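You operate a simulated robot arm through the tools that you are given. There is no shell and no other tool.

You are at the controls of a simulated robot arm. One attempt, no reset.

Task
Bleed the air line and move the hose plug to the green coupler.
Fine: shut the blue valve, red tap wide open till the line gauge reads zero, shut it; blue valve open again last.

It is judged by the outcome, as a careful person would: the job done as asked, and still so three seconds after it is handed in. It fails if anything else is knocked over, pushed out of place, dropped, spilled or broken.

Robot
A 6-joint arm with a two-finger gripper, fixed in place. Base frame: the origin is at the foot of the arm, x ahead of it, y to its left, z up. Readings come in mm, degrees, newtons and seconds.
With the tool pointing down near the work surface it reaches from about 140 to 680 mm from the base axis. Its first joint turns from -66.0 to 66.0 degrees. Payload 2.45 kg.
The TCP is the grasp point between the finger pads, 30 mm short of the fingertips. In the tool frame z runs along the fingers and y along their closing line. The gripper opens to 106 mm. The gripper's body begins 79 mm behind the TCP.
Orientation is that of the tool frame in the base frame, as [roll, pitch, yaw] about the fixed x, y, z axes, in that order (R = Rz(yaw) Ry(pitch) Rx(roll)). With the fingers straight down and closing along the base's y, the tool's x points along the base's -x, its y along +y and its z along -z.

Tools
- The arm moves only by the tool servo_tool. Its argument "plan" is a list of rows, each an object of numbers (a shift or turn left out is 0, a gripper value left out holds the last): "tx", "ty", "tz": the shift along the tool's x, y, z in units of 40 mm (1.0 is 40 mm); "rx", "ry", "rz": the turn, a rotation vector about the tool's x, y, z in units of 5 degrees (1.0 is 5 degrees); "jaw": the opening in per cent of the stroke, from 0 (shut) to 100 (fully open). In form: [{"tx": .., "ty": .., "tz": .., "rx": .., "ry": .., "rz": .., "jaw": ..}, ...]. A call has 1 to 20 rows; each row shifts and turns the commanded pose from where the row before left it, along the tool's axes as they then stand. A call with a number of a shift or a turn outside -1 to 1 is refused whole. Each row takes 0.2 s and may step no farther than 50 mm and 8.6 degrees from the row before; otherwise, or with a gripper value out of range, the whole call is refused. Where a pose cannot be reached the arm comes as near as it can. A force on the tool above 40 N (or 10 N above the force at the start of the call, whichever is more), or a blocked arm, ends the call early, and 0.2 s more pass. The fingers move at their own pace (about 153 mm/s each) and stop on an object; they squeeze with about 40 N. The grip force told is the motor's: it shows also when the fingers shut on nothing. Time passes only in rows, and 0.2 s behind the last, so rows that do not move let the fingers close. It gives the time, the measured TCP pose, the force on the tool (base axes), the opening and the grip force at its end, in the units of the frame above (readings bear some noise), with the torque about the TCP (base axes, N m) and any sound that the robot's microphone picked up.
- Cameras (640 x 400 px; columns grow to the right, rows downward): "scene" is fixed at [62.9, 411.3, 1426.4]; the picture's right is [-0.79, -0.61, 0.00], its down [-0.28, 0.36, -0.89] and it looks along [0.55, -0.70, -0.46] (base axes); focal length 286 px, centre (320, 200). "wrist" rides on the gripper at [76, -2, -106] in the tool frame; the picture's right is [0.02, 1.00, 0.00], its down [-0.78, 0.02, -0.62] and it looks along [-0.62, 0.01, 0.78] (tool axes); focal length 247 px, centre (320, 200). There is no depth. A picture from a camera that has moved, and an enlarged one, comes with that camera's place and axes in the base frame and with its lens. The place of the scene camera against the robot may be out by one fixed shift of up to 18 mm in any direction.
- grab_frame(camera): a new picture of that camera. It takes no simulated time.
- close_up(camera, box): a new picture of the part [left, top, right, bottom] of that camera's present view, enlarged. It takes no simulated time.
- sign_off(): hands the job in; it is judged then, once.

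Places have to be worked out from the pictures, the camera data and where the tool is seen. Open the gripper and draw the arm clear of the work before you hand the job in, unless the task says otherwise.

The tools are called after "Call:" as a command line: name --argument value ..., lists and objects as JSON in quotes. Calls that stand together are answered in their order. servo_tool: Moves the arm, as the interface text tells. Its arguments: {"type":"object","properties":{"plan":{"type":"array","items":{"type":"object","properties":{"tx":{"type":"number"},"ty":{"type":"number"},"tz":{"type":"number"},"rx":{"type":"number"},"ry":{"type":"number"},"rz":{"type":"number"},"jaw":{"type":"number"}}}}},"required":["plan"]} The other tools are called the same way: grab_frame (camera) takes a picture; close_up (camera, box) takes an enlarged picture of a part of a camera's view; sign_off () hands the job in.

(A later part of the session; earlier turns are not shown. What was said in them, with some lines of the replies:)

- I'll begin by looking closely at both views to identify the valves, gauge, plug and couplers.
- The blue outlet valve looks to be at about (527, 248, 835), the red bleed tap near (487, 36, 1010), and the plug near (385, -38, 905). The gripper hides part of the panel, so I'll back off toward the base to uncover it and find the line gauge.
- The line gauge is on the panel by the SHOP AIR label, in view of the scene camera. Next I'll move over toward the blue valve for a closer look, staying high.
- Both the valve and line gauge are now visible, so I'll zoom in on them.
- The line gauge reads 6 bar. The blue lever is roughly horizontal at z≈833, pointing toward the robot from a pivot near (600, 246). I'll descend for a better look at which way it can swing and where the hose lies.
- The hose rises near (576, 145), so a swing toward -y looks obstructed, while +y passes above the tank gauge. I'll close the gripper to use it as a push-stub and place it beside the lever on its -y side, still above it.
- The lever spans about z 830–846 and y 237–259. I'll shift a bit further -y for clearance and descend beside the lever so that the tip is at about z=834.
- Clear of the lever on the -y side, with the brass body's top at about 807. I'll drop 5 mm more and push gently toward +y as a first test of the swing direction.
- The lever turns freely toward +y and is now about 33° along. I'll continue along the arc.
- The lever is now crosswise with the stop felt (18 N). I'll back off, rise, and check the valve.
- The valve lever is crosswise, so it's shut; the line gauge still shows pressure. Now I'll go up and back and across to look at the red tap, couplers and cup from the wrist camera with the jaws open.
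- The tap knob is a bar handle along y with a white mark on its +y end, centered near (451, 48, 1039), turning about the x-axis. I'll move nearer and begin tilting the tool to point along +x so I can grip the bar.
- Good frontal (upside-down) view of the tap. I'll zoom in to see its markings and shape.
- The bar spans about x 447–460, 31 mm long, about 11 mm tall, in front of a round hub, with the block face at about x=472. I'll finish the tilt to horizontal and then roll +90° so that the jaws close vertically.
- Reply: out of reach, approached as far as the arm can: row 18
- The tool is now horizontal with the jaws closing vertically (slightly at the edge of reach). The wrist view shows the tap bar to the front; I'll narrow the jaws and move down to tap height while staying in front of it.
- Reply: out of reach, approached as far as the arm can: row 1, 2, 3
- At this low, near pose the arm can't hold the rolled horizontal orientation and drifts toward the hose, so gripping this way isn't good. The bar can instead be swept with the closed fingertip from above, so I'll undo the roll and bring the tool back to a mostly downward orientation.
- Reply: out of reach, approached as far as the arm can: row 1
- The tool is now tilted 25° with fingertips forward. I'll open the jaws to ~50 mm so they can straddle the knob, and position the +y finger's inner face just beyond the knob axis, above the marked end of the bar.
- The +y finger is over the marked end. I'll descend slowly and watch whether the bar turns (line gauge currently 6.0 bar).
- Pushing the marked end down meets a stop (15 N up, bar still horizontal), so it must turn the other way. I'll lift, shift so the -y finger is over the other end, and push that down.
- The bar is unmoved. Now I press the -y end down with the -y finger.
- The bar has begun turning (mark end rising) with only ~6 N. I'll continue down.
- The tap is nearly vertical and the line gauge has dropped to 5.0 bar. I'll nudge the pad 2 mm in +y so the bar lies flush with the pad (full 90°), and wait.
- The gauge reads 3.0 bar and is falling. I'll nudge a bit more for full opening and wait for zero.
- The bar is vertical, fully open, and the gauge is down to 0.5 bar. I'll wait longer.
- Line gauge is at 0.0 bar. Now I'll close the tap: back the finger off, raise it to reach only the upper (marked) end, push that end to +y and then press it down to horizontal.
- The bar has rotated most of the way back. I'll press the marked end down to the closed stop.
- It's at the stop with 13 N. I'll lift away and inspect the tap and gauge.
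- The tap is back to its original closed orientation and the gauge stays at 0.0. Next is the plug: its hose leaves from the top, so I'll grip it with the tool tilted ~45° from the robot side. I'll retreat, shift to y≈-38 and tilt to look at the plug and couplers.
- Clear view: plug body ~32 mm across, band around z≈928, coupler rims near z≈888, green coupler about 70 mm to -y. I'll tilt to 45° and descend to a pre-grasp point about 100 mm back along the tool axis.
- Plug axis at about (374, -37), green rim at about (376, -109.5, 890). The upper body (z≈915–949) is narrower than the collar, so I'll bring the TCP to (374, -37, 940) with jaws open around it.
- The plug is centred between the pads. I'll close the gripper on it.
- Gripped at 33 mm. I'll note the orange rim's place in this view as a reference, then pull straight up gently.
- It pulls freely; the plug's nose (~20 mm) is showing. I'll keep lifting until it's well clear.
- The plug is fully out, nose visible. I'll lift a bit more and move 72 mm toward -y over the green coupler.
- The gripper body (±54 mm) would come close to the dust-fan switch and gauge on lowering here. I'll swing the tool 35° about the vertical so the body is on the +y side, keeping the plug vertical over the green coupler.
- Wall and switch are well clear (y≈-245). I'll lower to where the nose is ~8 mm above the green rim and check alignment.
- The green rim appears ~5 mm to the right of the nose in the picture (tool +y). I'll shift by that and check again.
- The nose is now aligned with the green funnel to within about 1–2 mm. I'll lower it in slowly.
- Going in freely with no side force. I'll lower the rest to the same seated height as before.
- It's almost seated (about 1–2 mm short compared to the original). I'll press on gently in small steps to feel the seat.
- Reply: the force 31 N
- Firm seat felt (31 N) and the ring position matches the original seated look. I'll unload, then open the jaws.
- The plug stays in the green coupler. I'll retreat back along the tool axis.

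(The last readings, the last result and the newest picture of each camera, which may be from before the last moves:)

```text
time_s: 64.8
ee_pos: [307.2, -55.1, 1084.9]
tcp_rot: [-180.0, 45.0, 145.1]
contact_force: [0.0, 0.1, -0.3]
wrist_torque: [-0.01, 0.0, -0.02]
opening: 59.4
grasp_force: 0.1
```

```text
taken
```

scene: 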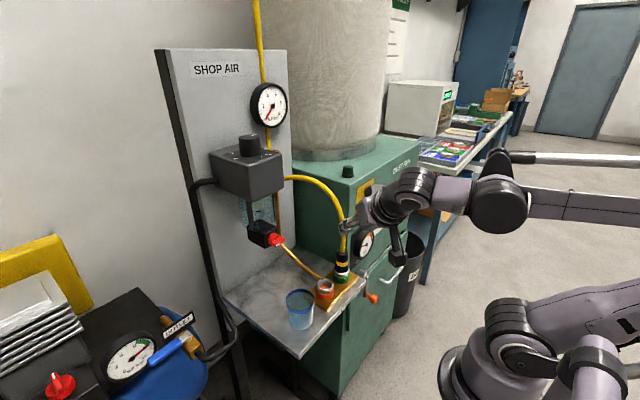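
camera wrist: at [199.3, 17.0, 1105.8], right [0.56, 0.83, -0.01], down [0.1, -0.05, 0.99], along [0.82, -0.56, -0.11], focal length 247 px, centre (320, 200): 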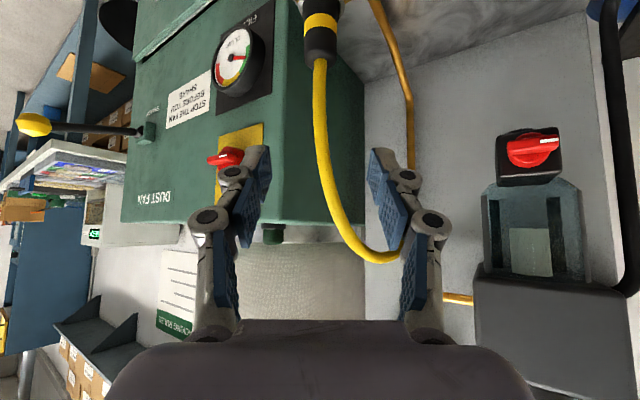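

The plug sits in the green coupler by itself and the line gauge is still at zero. Now I'll reorient the tool to straight down.

Call:
servo_tool --plan '[{"rx": -0.707, "rz": -0.707}, {"rx": -0.707, "rz": -0.707}, {"rx": -0.707, "rz": -0.707}, {"rx": -0.707, "rz": -0.707}, {"rx": -0.707, "rz": -0.707}, {"rx": -0.707, "rz": -0.707}, {"rx": -0.707, "rz": -0.707}, {"ry": 1}, {"ry": 1}, {"ry": 1}, {"ry": 1}, {"ry": 1}, {"ry": 1}, {"ry": 1}, {"ry": 1}, {"ry": 1}, {}]'

Call:
close_up --camera "scene" --box '[220, 170, 400, 330]'

Call:
grab_frame --camera "wrist"

```text
time_s: 68.4
ee_pos: [305.2, -54.6, 1083.6]
tcp_rot: [180.0, 0.1, 179.9]
contact_force: [-0.3, 0.2, 0.6]
wrist_torque: [-0.04, 0.03, 0.0]
opening: 59.4
grasp_force: 0.0
```

```text
2.50 times, centred on (310, 250) of scene
camera zoom: at [62.9, 411.3, 1426.4], right [-0.79, -0.61, 0.0], down [-0.28, 0.36, -0.89], along [0.55, -0.7, -0.46], focal length 714 px, centre (345, 75)
```

zoom: 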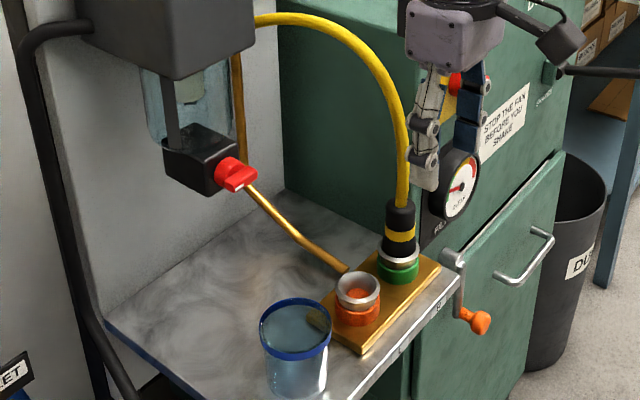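

```text
taken
camera wrist: at [229.1, -57.2, 1190.0], right [-0.02, 1.0, 0.0], down [0.78, 0.02, 0.62], along [0.62, 0.01, -0.78], focal length 247 px, centre (320, 200)
```

wrist: 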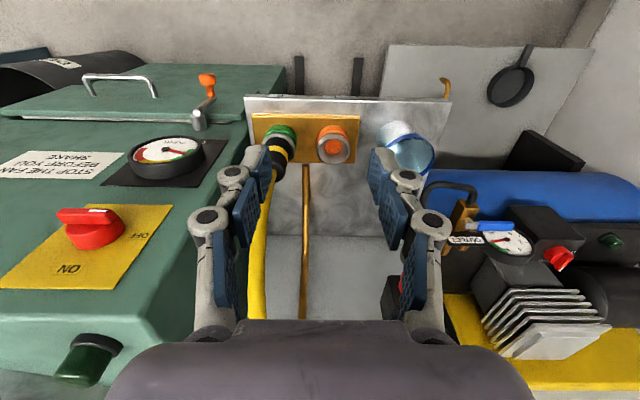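

The plug looks properly upright in the green coupler. I'll travel to the blue valve side with the gripper closing again.

Call:
servo_tool --plan '[{"ty": 0.93, "jaw": 0}, {"ty": 0.93}, {"ty": 0.93}, {"ty": 0.93}, {"ty": 0.93}, {"ty": 0.93}, {"ty": 0.93}, {"ty": 0.93}, {"ty": 0.93}, {"ty": 0.93}, {"tx": -0.95, "tz": 0.4}, {"tx": -0.95, "tz": 0.4}, {"tx": -0.95, "tz": 0.4}, {"tx": -0.95, "tz": 0.4}, {}]'

Call:
grab_frame --camera "wrist"

Call:
close_up --camera "wrist" --box '[200, 80, 440, 240]'

Call:
close_up --camera "scene" --box '[90, 270, 240, 380]'

```text
time_s: 71.6
ee_pos: [456.3, 318.6, 1018.6]
tcp_rot: [180.0, 0.0, -179.9]
contact_force: [-0.1, -0.3, 0.5]
wrist_torque: [-0.01, -0.02, 0.0]
opening: 0.1
grasp_force: 28.7
```

```text
taken
camera wrist: at [380.2, 315.3, 1125.6], right [-0.02, 1.0, 0.0], down [0.78, 0.02, 0.62], along [0.62, 0.01, -0.78], focal length 247 px, centre (320, 200)
```

wrist: 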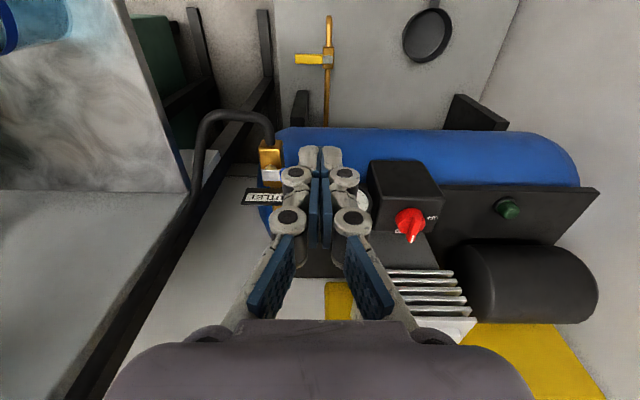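

```text
2.50 times, centred on (320, 160) of wrist
camera zoom: at [380.2, 315.3, 1125.6], right [-0.02, 1.0, 0.0], down [0.78, 0.02, 0.62], along [0.62, 0.01, -0.78], focal length 617 px, centre (320, 300)
```

zoom: 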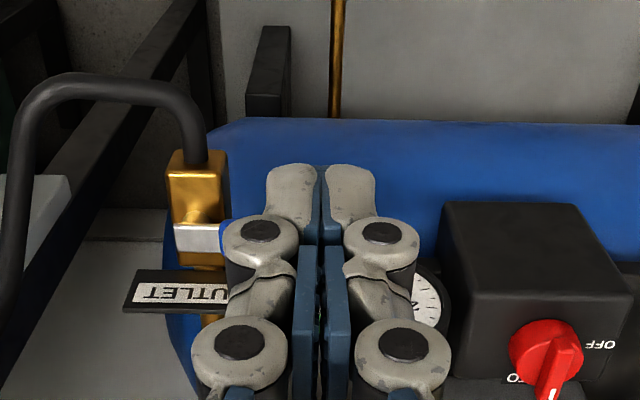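

```text
3.64 times, centred on (165, 325) of scene
camera zoom: at [62.9, 411.3, 1426.4], right [-0.79, -0.61, 0.0], down [-0.28, 0.36, -0.89], along [0.55, -0.7, -0.46], focal length 1039 px, centre (884, -254)
```

zoom: 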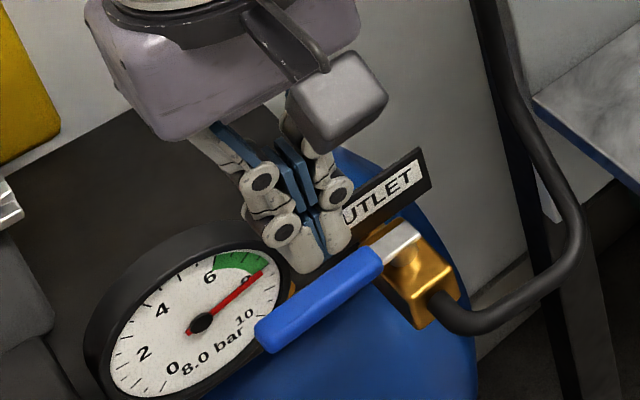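

The lever is still crosswise. Before descending on its far side, I'll look from above to check the gap between lever, sign and gauge.

Call:
servo_tool --plan '[{"tx": -0.85}, {"tx": -0.85}, {"tx": -0.85}, {"tx": -0.85}, {}]'

Call:
close_up --camera "wrist" --box '[200, 0, 440, 170]'

Call:
close_up --camera "scene" --box '[90, 270, 240, 380]'

```text
time_s: 72.8
ee_pos: [583.9, 314.3, 1016.4]
tcp_rot: [-180.0, 0.0, -180.0]
contact_force: [0.1, 0.4, 0.3]
wrist_torque: [-0.01, 0.02, 0.01]
opening: 0.0
grasp_force: 28.4
out of reach, approached as far as the arm can: row 4
```

```text
2.35 times, centred on (320, 85) of wrist
camera zoom: at [509.2, 310.9, 1122.3], right [-0.02, 1.0, 0.0], down [0.78, 0.02, 0.62], along [0.62, 0.01, -0.78], focal length 581 px, centre (320, 471)
```

zoom: 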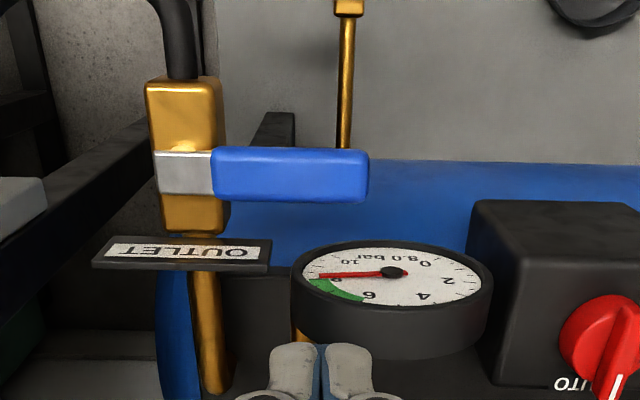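

```text
3.64 times, centred on (165, 325) of scene
camera zoom: at [62.9, 411.3, 1426.4], right [-0.79, -0.61, 0.0], down [-0.28, 0.36, -0.89], along [0.55, -0.7, -0.46], focal length 1039 px, centre (884, -254)
```

zoom: 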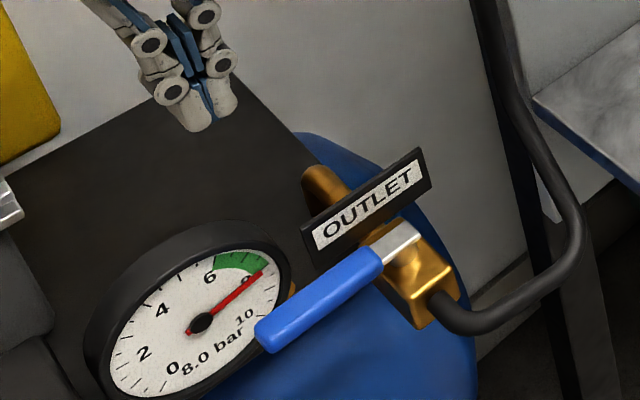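

The gap behind the lever (x≈578–606 at y>295) is enough for the closed finger at x≈591. I'll descend to above lever height and check that the arm can reach that far.

Call:
servo_tool --plan '[{"tz": 0.9}, {"tz": 0.9}, {"tz": 0.8}, {"tx": -0.18, "ty": 0.05}, {}]'

Call:
grab_frame --camera "wrist"

Call:
close_up --camera "scene" --box '[90, 270, 240, 380]'

```text
time_s: 74.0
ee_pos: [592.1, 313.3, 912.0]
tcp_rot: [-179.9, 0.0, -180.0]
contact_force: [0.0, 0.4, 0.2]
wrist_torque: [-0.02, 0.0, 0.02]
opening: 0.0
grasp_force: 28.6
```

```text
taken
camera wrist: at [515.7, 311.8, 1017.9], right [-0.02, 1.0, 0.0], down [0.78, 0.02, 0.62], along [0.62, 0.01, -0.78], focal length 247 px, centre (320, 200)
```

wrist: 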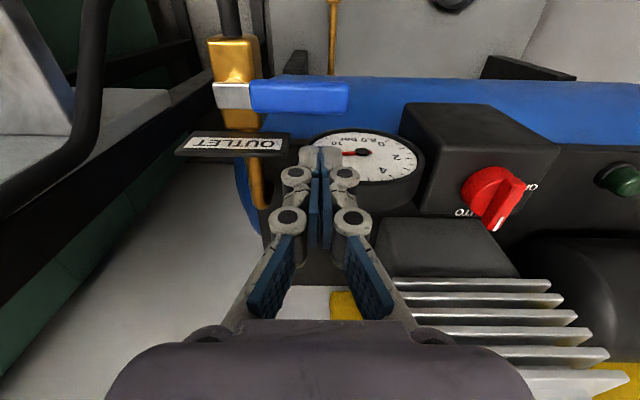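

```text
3.64 times, centred on (165, 325) of scene
camera zoom: at [62.9, 411.3, 1426.4], right [-0.79, -0.61, 0.0], down [-0.28, 0.36, -0.89], along [0.55, -0.7, -0.46], focal length 1039 px, centre (884, -254)
```

zoom: 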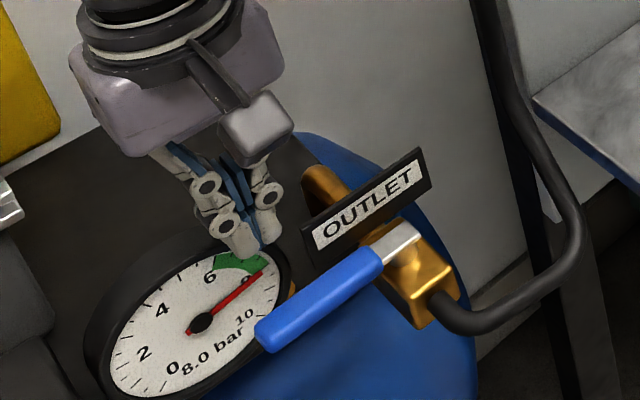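

Reachable, and the gauge is well below. I'll shift 5 mm further from the sign and descend on the far side of the lever.

Call:
servo_tool --plan '[{"ty": 0.12}, {"tz": 0.5}, {"tz": 0.5}, {"tz": 0.3}, {}]'

Call:
grab_frame --camera "wrist"

Call:
close_up --camera "scene" --box '[90, 270, 240, 380]'

```text
time_s: 75.2
ee_pos: [591.5, 320.1, 860.1]
tcp_rot: [-180.0, 0.0, -179.9]
contact_force: [0.3, -1.0, 0.3]
wrist_torque: [0.01, 0.01, 0.0]
opening: 0.0
grasp_force: 28.6
```

```text
taken
camera wrist: at [515.7, 317.7, 966.1], right [-0.02, 1.0, 0.0], down [0.78, 0.02, 0.62], along [0.62, 0.01, -0.78], focal length 247 px, centre (320, 200)
```

wrist: 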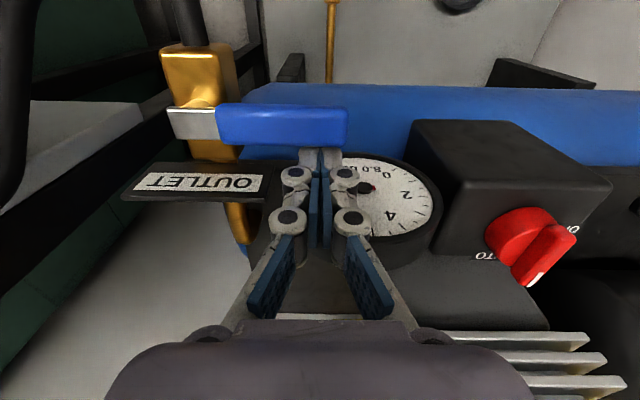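

```text
3.64 times, centred on (165, 325) of scene
camera zoom: at [62.9, 411.3, 1426.4], right [-0.79, -0.61, 0.0], down [-0.28, 0.36, -0.89], along [0.55, -0.7, -0.46], focal length 1039 px, centre (884, -254)
```

zoom: 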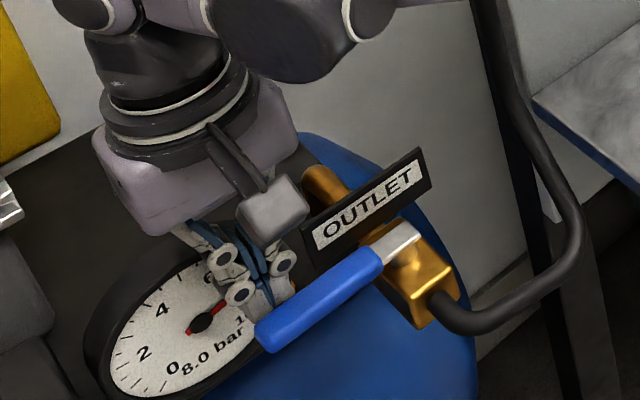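

The finger is behind the lever. I'll sweep it back along the arc toward open (pointing at the robot).

Call:
servo_tool --plan '[{"tx": 0.25}, {"tx": 0.25}, {"tx": 0.475, "ty": -0.04}, {"tx": 0.44, "ty": -0.155}, {"tx": 0.39, "ty": -0.27}, {}]'

Call:
close_up --camera "wrist" --box '[200, 40, 440, 200]'

Call:
close_up --camera "scene" --box '[90, 270, 240, 380]'

```text
time_s: 76.6
ee_pos: [518.1, 299.7, 861.1]
tcp_rot: [179.9, 0.1, -179.9]
contact_force: [-0.4, 0.0, -0.3]
wrist_torque: [-0.01, 0.06, -0.02]
opening: 0.1
grasp_force: 29.1
```

```text
2.50 times, centred on (320, 120) of wrist
camera zoom: at [442.4, 298.1, 966.8], right [-0.02, 1.0, 0.0], down [0.78, 0.02, 0.62], along [0.62, 0.01, -0.78], focal length 617 px, centre (320, 400)
```

zoom: 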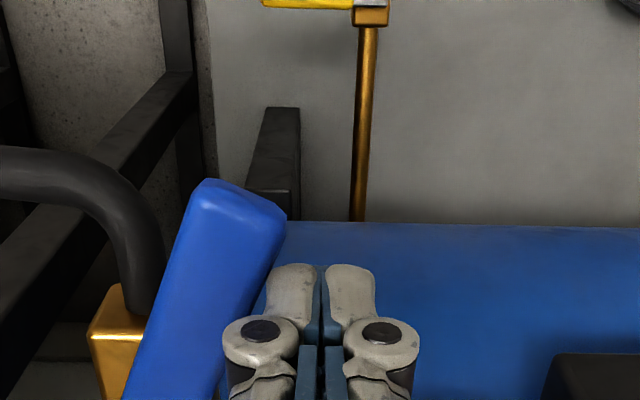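

```text
3.64 times, centred on (165, 325) of scene
camera zoom: at [62.9, 411.3, 1426.4], right [-0.79, -0.61, 0.0], down [-0.28, 0.36, -0.89], along [0.55, -0.7, -0.46], focal length 1039 px, centre (884, -254)
```

zoom: 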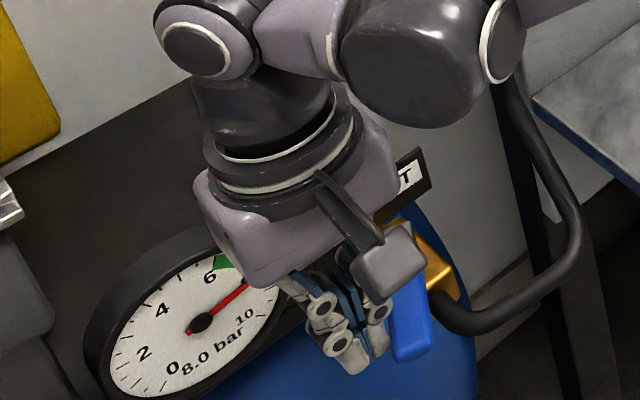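

The lever is about two-thirds back. I'll finish the swing to the open stop.

Call:
servo_tool --plan '[{"tx": 0.2, "ty": -0.3}, {"tx": 0.15, "ty": -0.3}, {"tx": 0.0, "ty": -0.12}, {}]'

Call:
close_up --camera "wrist" --box '[200, 40, 440, 200]'

Call:
close_up --camera "scene" --box '[90, 270, 240, 380]'

```text
time_s: 77.6
ee_pos: [505.3, 272.6, 861.3]
tcp_rot: [180.0, 0.0, -179.9]
contact_force: [-1.3, 5.1, 1.8]
wrist_torque: [0.09, 0.02, -0.01]
opening: 0.0
grasp_force: 28.6
```

```text
2.50 times, centred on (320, 120) of wrist
camera zoom: at [428.8, 270.1, 966.6], right [-0.02, 1.0, 0.0], down [0.78, 0.02, 0.62], along [0.62, 0.02, -0.78], focal length 617 px, centre (320, 400)
```

zoom: 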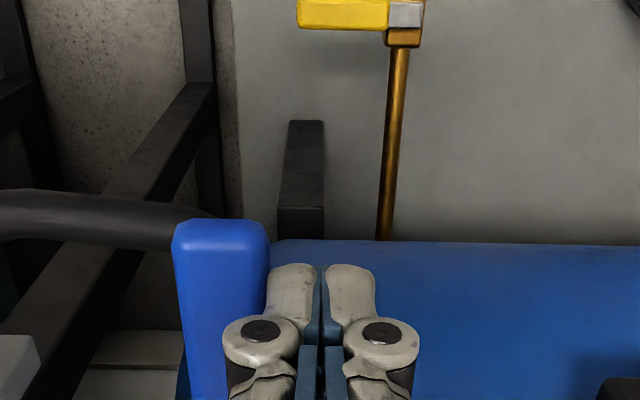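

```text
3.64 times, centred on (165, 325) of scene
camera zoom: at [62.9, 411.4, 1426.4], right [-0.79, -0.61, 0.0], down [-0.28, 0.36, -0.89], along [0.55, -0.7, -0.46], focal length 1039 px, centre (884, -254)
```

zoom: 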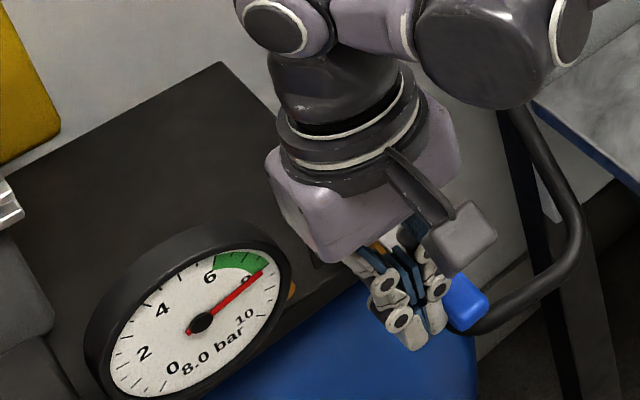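

Nearly aligned with 5 N contact; I'll push a few mm more to confirm the stop and check the line gauge.

Call:
servo_tool --plan '[{"ty": -0.08}, {"ty": -0.05}, {}]'

Call:
close_up --camera "wrist" --box '[200, 40, 440, 200]'

Call:
grab_frame --camera "scene"

```text
time_s: 78.4
ee_pos: [505.5, 270.9, 860.4]
tcp_rot: [179.3, -0.1, -179.7]
contact_force: [3.4, 29.9, 3.2]
wrist_torque: [0.54, -0.07, 0.24]
opening: 0.0
grasp_force: 28.9
```

```text
2.50 times, centred on (320, 120) of wrist
camera zoom: at [428.6, 267.5, 966.8], right [-0.03, 1.0, 0.01], down [0.78, 0.01, 0.62], along [0.62, 0.02, -0.78], focal length 617 px, centre (320, 400)
```

zoom: 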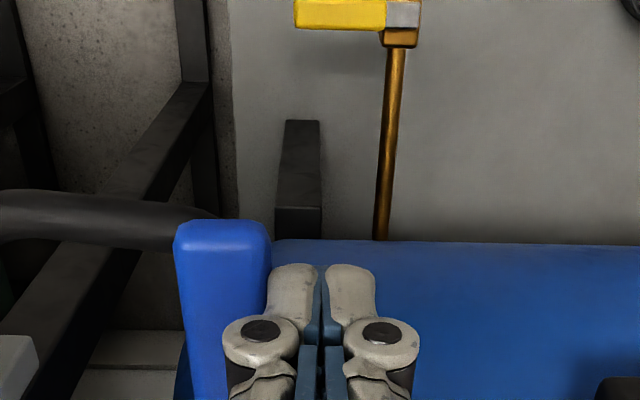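

```text
taken
```

scene: 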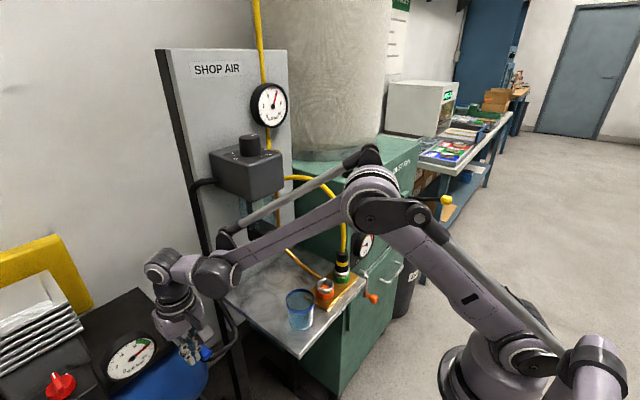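

At the open stop (30 N), and the line gauge has come back up. I'll back off, rise, open the gripper and draw clear.

Call:
servo_tool --plan '[{"ty": 0.35}, {"ty": 0.4}, {"tz": -0.9}, {"tz": -0.9, "tx": 0.3}, {"tz": -0.9, "tx": 0.6}, {"tz": -0.8, "tx": 0.8, "jaw": 100}, {"tz": -0.8, "tx": 0.8}, {"tz": -0.8, "tx": 0.8}, {"tz": -0.8, "tx": 0.8}, {"tz": -0.4, "tx": 0.8}, {}, {}, {}]'

Call:
grab_frame --camera "scene"

Call:
grab_frame --camera "wrist"

Call:
close_up --camera "scene" --box '[90, 270, 240, 380]'

Call:
close_up --camera "scene" --box '[240, 75, 300, 135]'

Call:
close_up --camera "scene" --box '[220, 170, 400, 330]'

```text
time_s: 81.2
ee_pos: [308.7, 295.7, 1111.6]
tcp_rot: [179.9, 0.1, -180.0]
contact_force: [-0.1, 0.4, -0.7]
wrist_torque: [0.03, -0.02, -0.03]
opening: 105.9
grasp_force: 0.0
```

```text
taken
```

scene: 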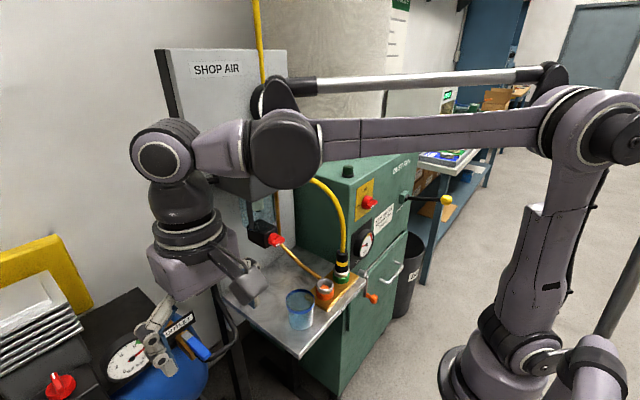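

```text
taken
camera wrist: at [233.1, 294.6, 1218.6], right [-0.02, 1.0, 0.0], down [0.78, 0.02, 0.62], along [0.62, 0.01, -0.78], focal length 247 px, centre (320, 200)
```

wrist: 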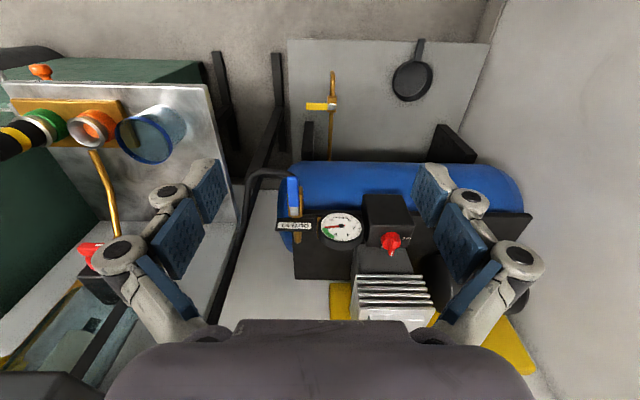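

```text
3.64 times, centred on (165, 325) of scene
camera zoom: at [62.9, 411.3, 1426.4], right [-0.79, -0.61, 0.0], down [-0.28, 0.36, -0.89], along [0.55, -0.7, -0.46], focal length 1039 px, centre (884, -254)
```

zoom: 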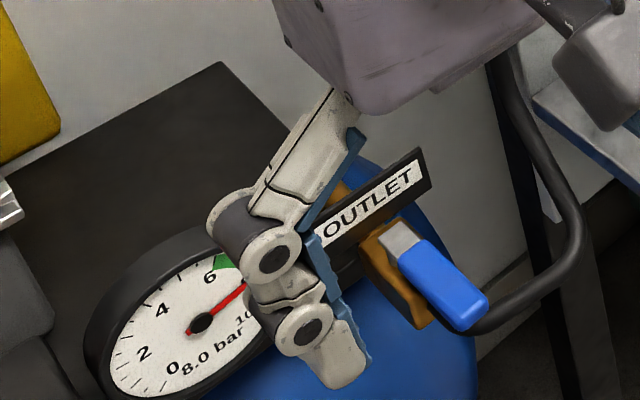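

```text
6.67 times, centred on (270, 105) of scene
camera zoom: at [62.9, 411.3, 1426.4], right [-0.79, -0.61, 0.0], down [-0.28, 0.36, -0.89], along [0.55, -0.7, -0.46], focal length 1905 px, centre (653, 833)
```

zoom: 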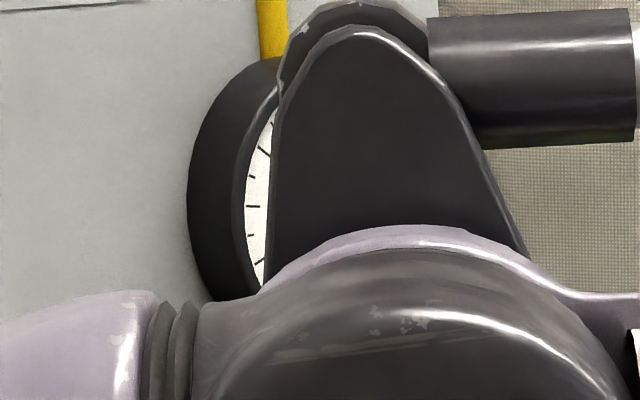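

```text
2.50 times, centred on (310, 250) of scene
camera zoom: at [62.9, 411.3, 1426.4], right [-0.79, -0.61, 0.0], down [-0.28, 0.36, -0.89], along [0.55, -0.7, -0.46], focal length 714 px, centre (345, 75)
```

zoom: 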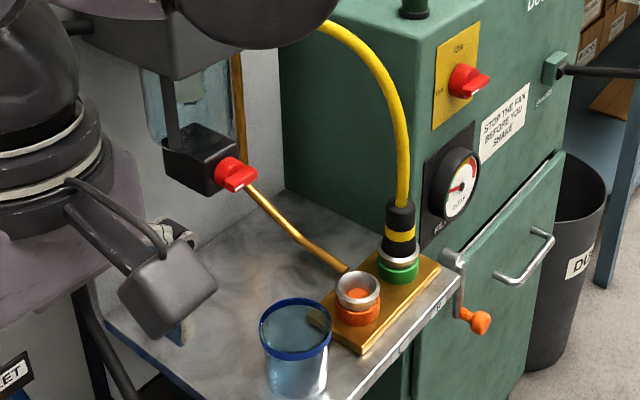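

Lever back at its original open position, plug in green, tap shut, cup untouched. I'll move the arm to near its starting place so I can see the line gauge once more.

Call:
servo_tool --plan '[{"tz": -0.95}, {"tz": -0.95}, {"tz": -0.95}, {"tz": -0.95, "ty": -0.3}, {"ty": -0.95}, {"ty": -0.95}, {"ty": -0.95}, {"ty": -0.95}, {"tx": 0.8}, {"tx": 0.8}, {}]'

Call:
grab_frame --camera "scene"

Call:
close_up --camera "scene" --box '[240, 75, 300, 135]'

Call:
close_up --camera "wrist" --box '[120, 50, 460, 260]'

```text
time_s: 83.6
ee_pos: [246.9, 132.6, 1263.8]
tcp_rot: [180.0, 0.1, -179.9]
contact_force: [-0.6, -0.6, -0.4]
wrist_torque: [-0.02, 0.04, -0.01]
opening: 105.8
grasp_force: 0.1
```

```text
taken
```

scene: 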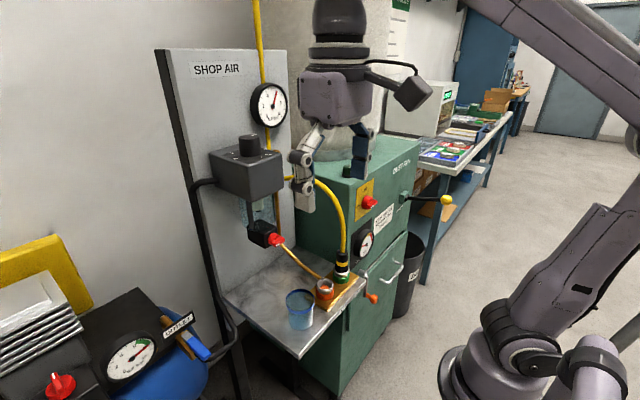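

```text
6.67 times, centred on (270, 105) of scene
camera zoom: at [62.9, 411.3, 1426.4], right [-0.79, -0.61, 0.0], down [-0.28, 0.36, -0.89], along [0.55, -0.7, -0.46], focal length 1905 px, centre (653, 833)
```

zoom: 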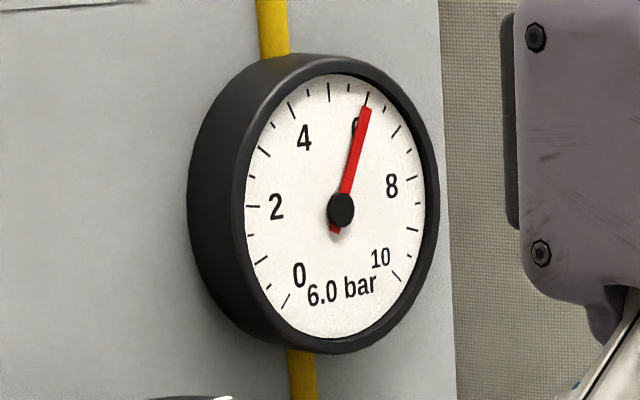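

```text
1.88 times, centred on (290, 155) of wrist
camera zoom: at [169.9, 130.0, 1370.8], right [-0.02, 1.0, 0.0], down [0.78, 0.02, 0.62], along [0.62, 0.01, -0.78], focal length 465 px, centre (376, 285)
```

zoom: 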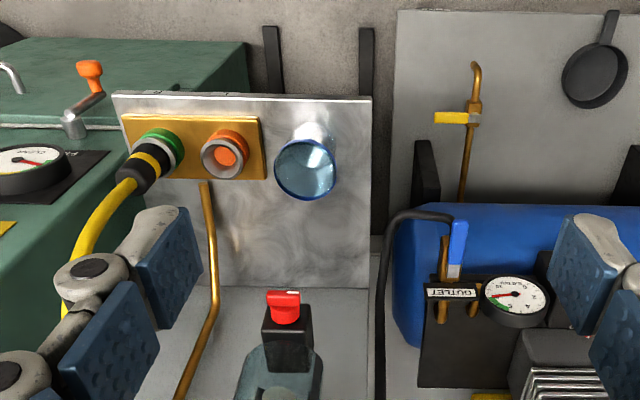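

The line gauge holds at 6.0 bar, the blue valve is open, the tap is shut and the plug holds in the green coupler under pressure. The gripper is open and clear of the work, so I'm handing in.

Call:
sign_off

```text
The job is handed in.
```

The air line has been bled and the hose plug is now in the green coupler. I've handed the job in.

- **Blue valve:** I shut it first and opened it again last. The lever is back at its original open position, against its stop.
- **Red tap:** I opened it fully and the line gauge fell from 6.0 to 0.0 bar. I then shut it, and the gauge stayed at zero until the blue valve was reopened.
- **Hose plug:** I moved it from the orange coupler to the green one while the line was at zero. It met a firm stop at the same depth it had in the orange one, and it stayed in place once the line was back at pressure.

The line gauge now holds at 6.0 bar. Nothing else was knocked or moved that I could see, and the arm is clear with the gripper open.
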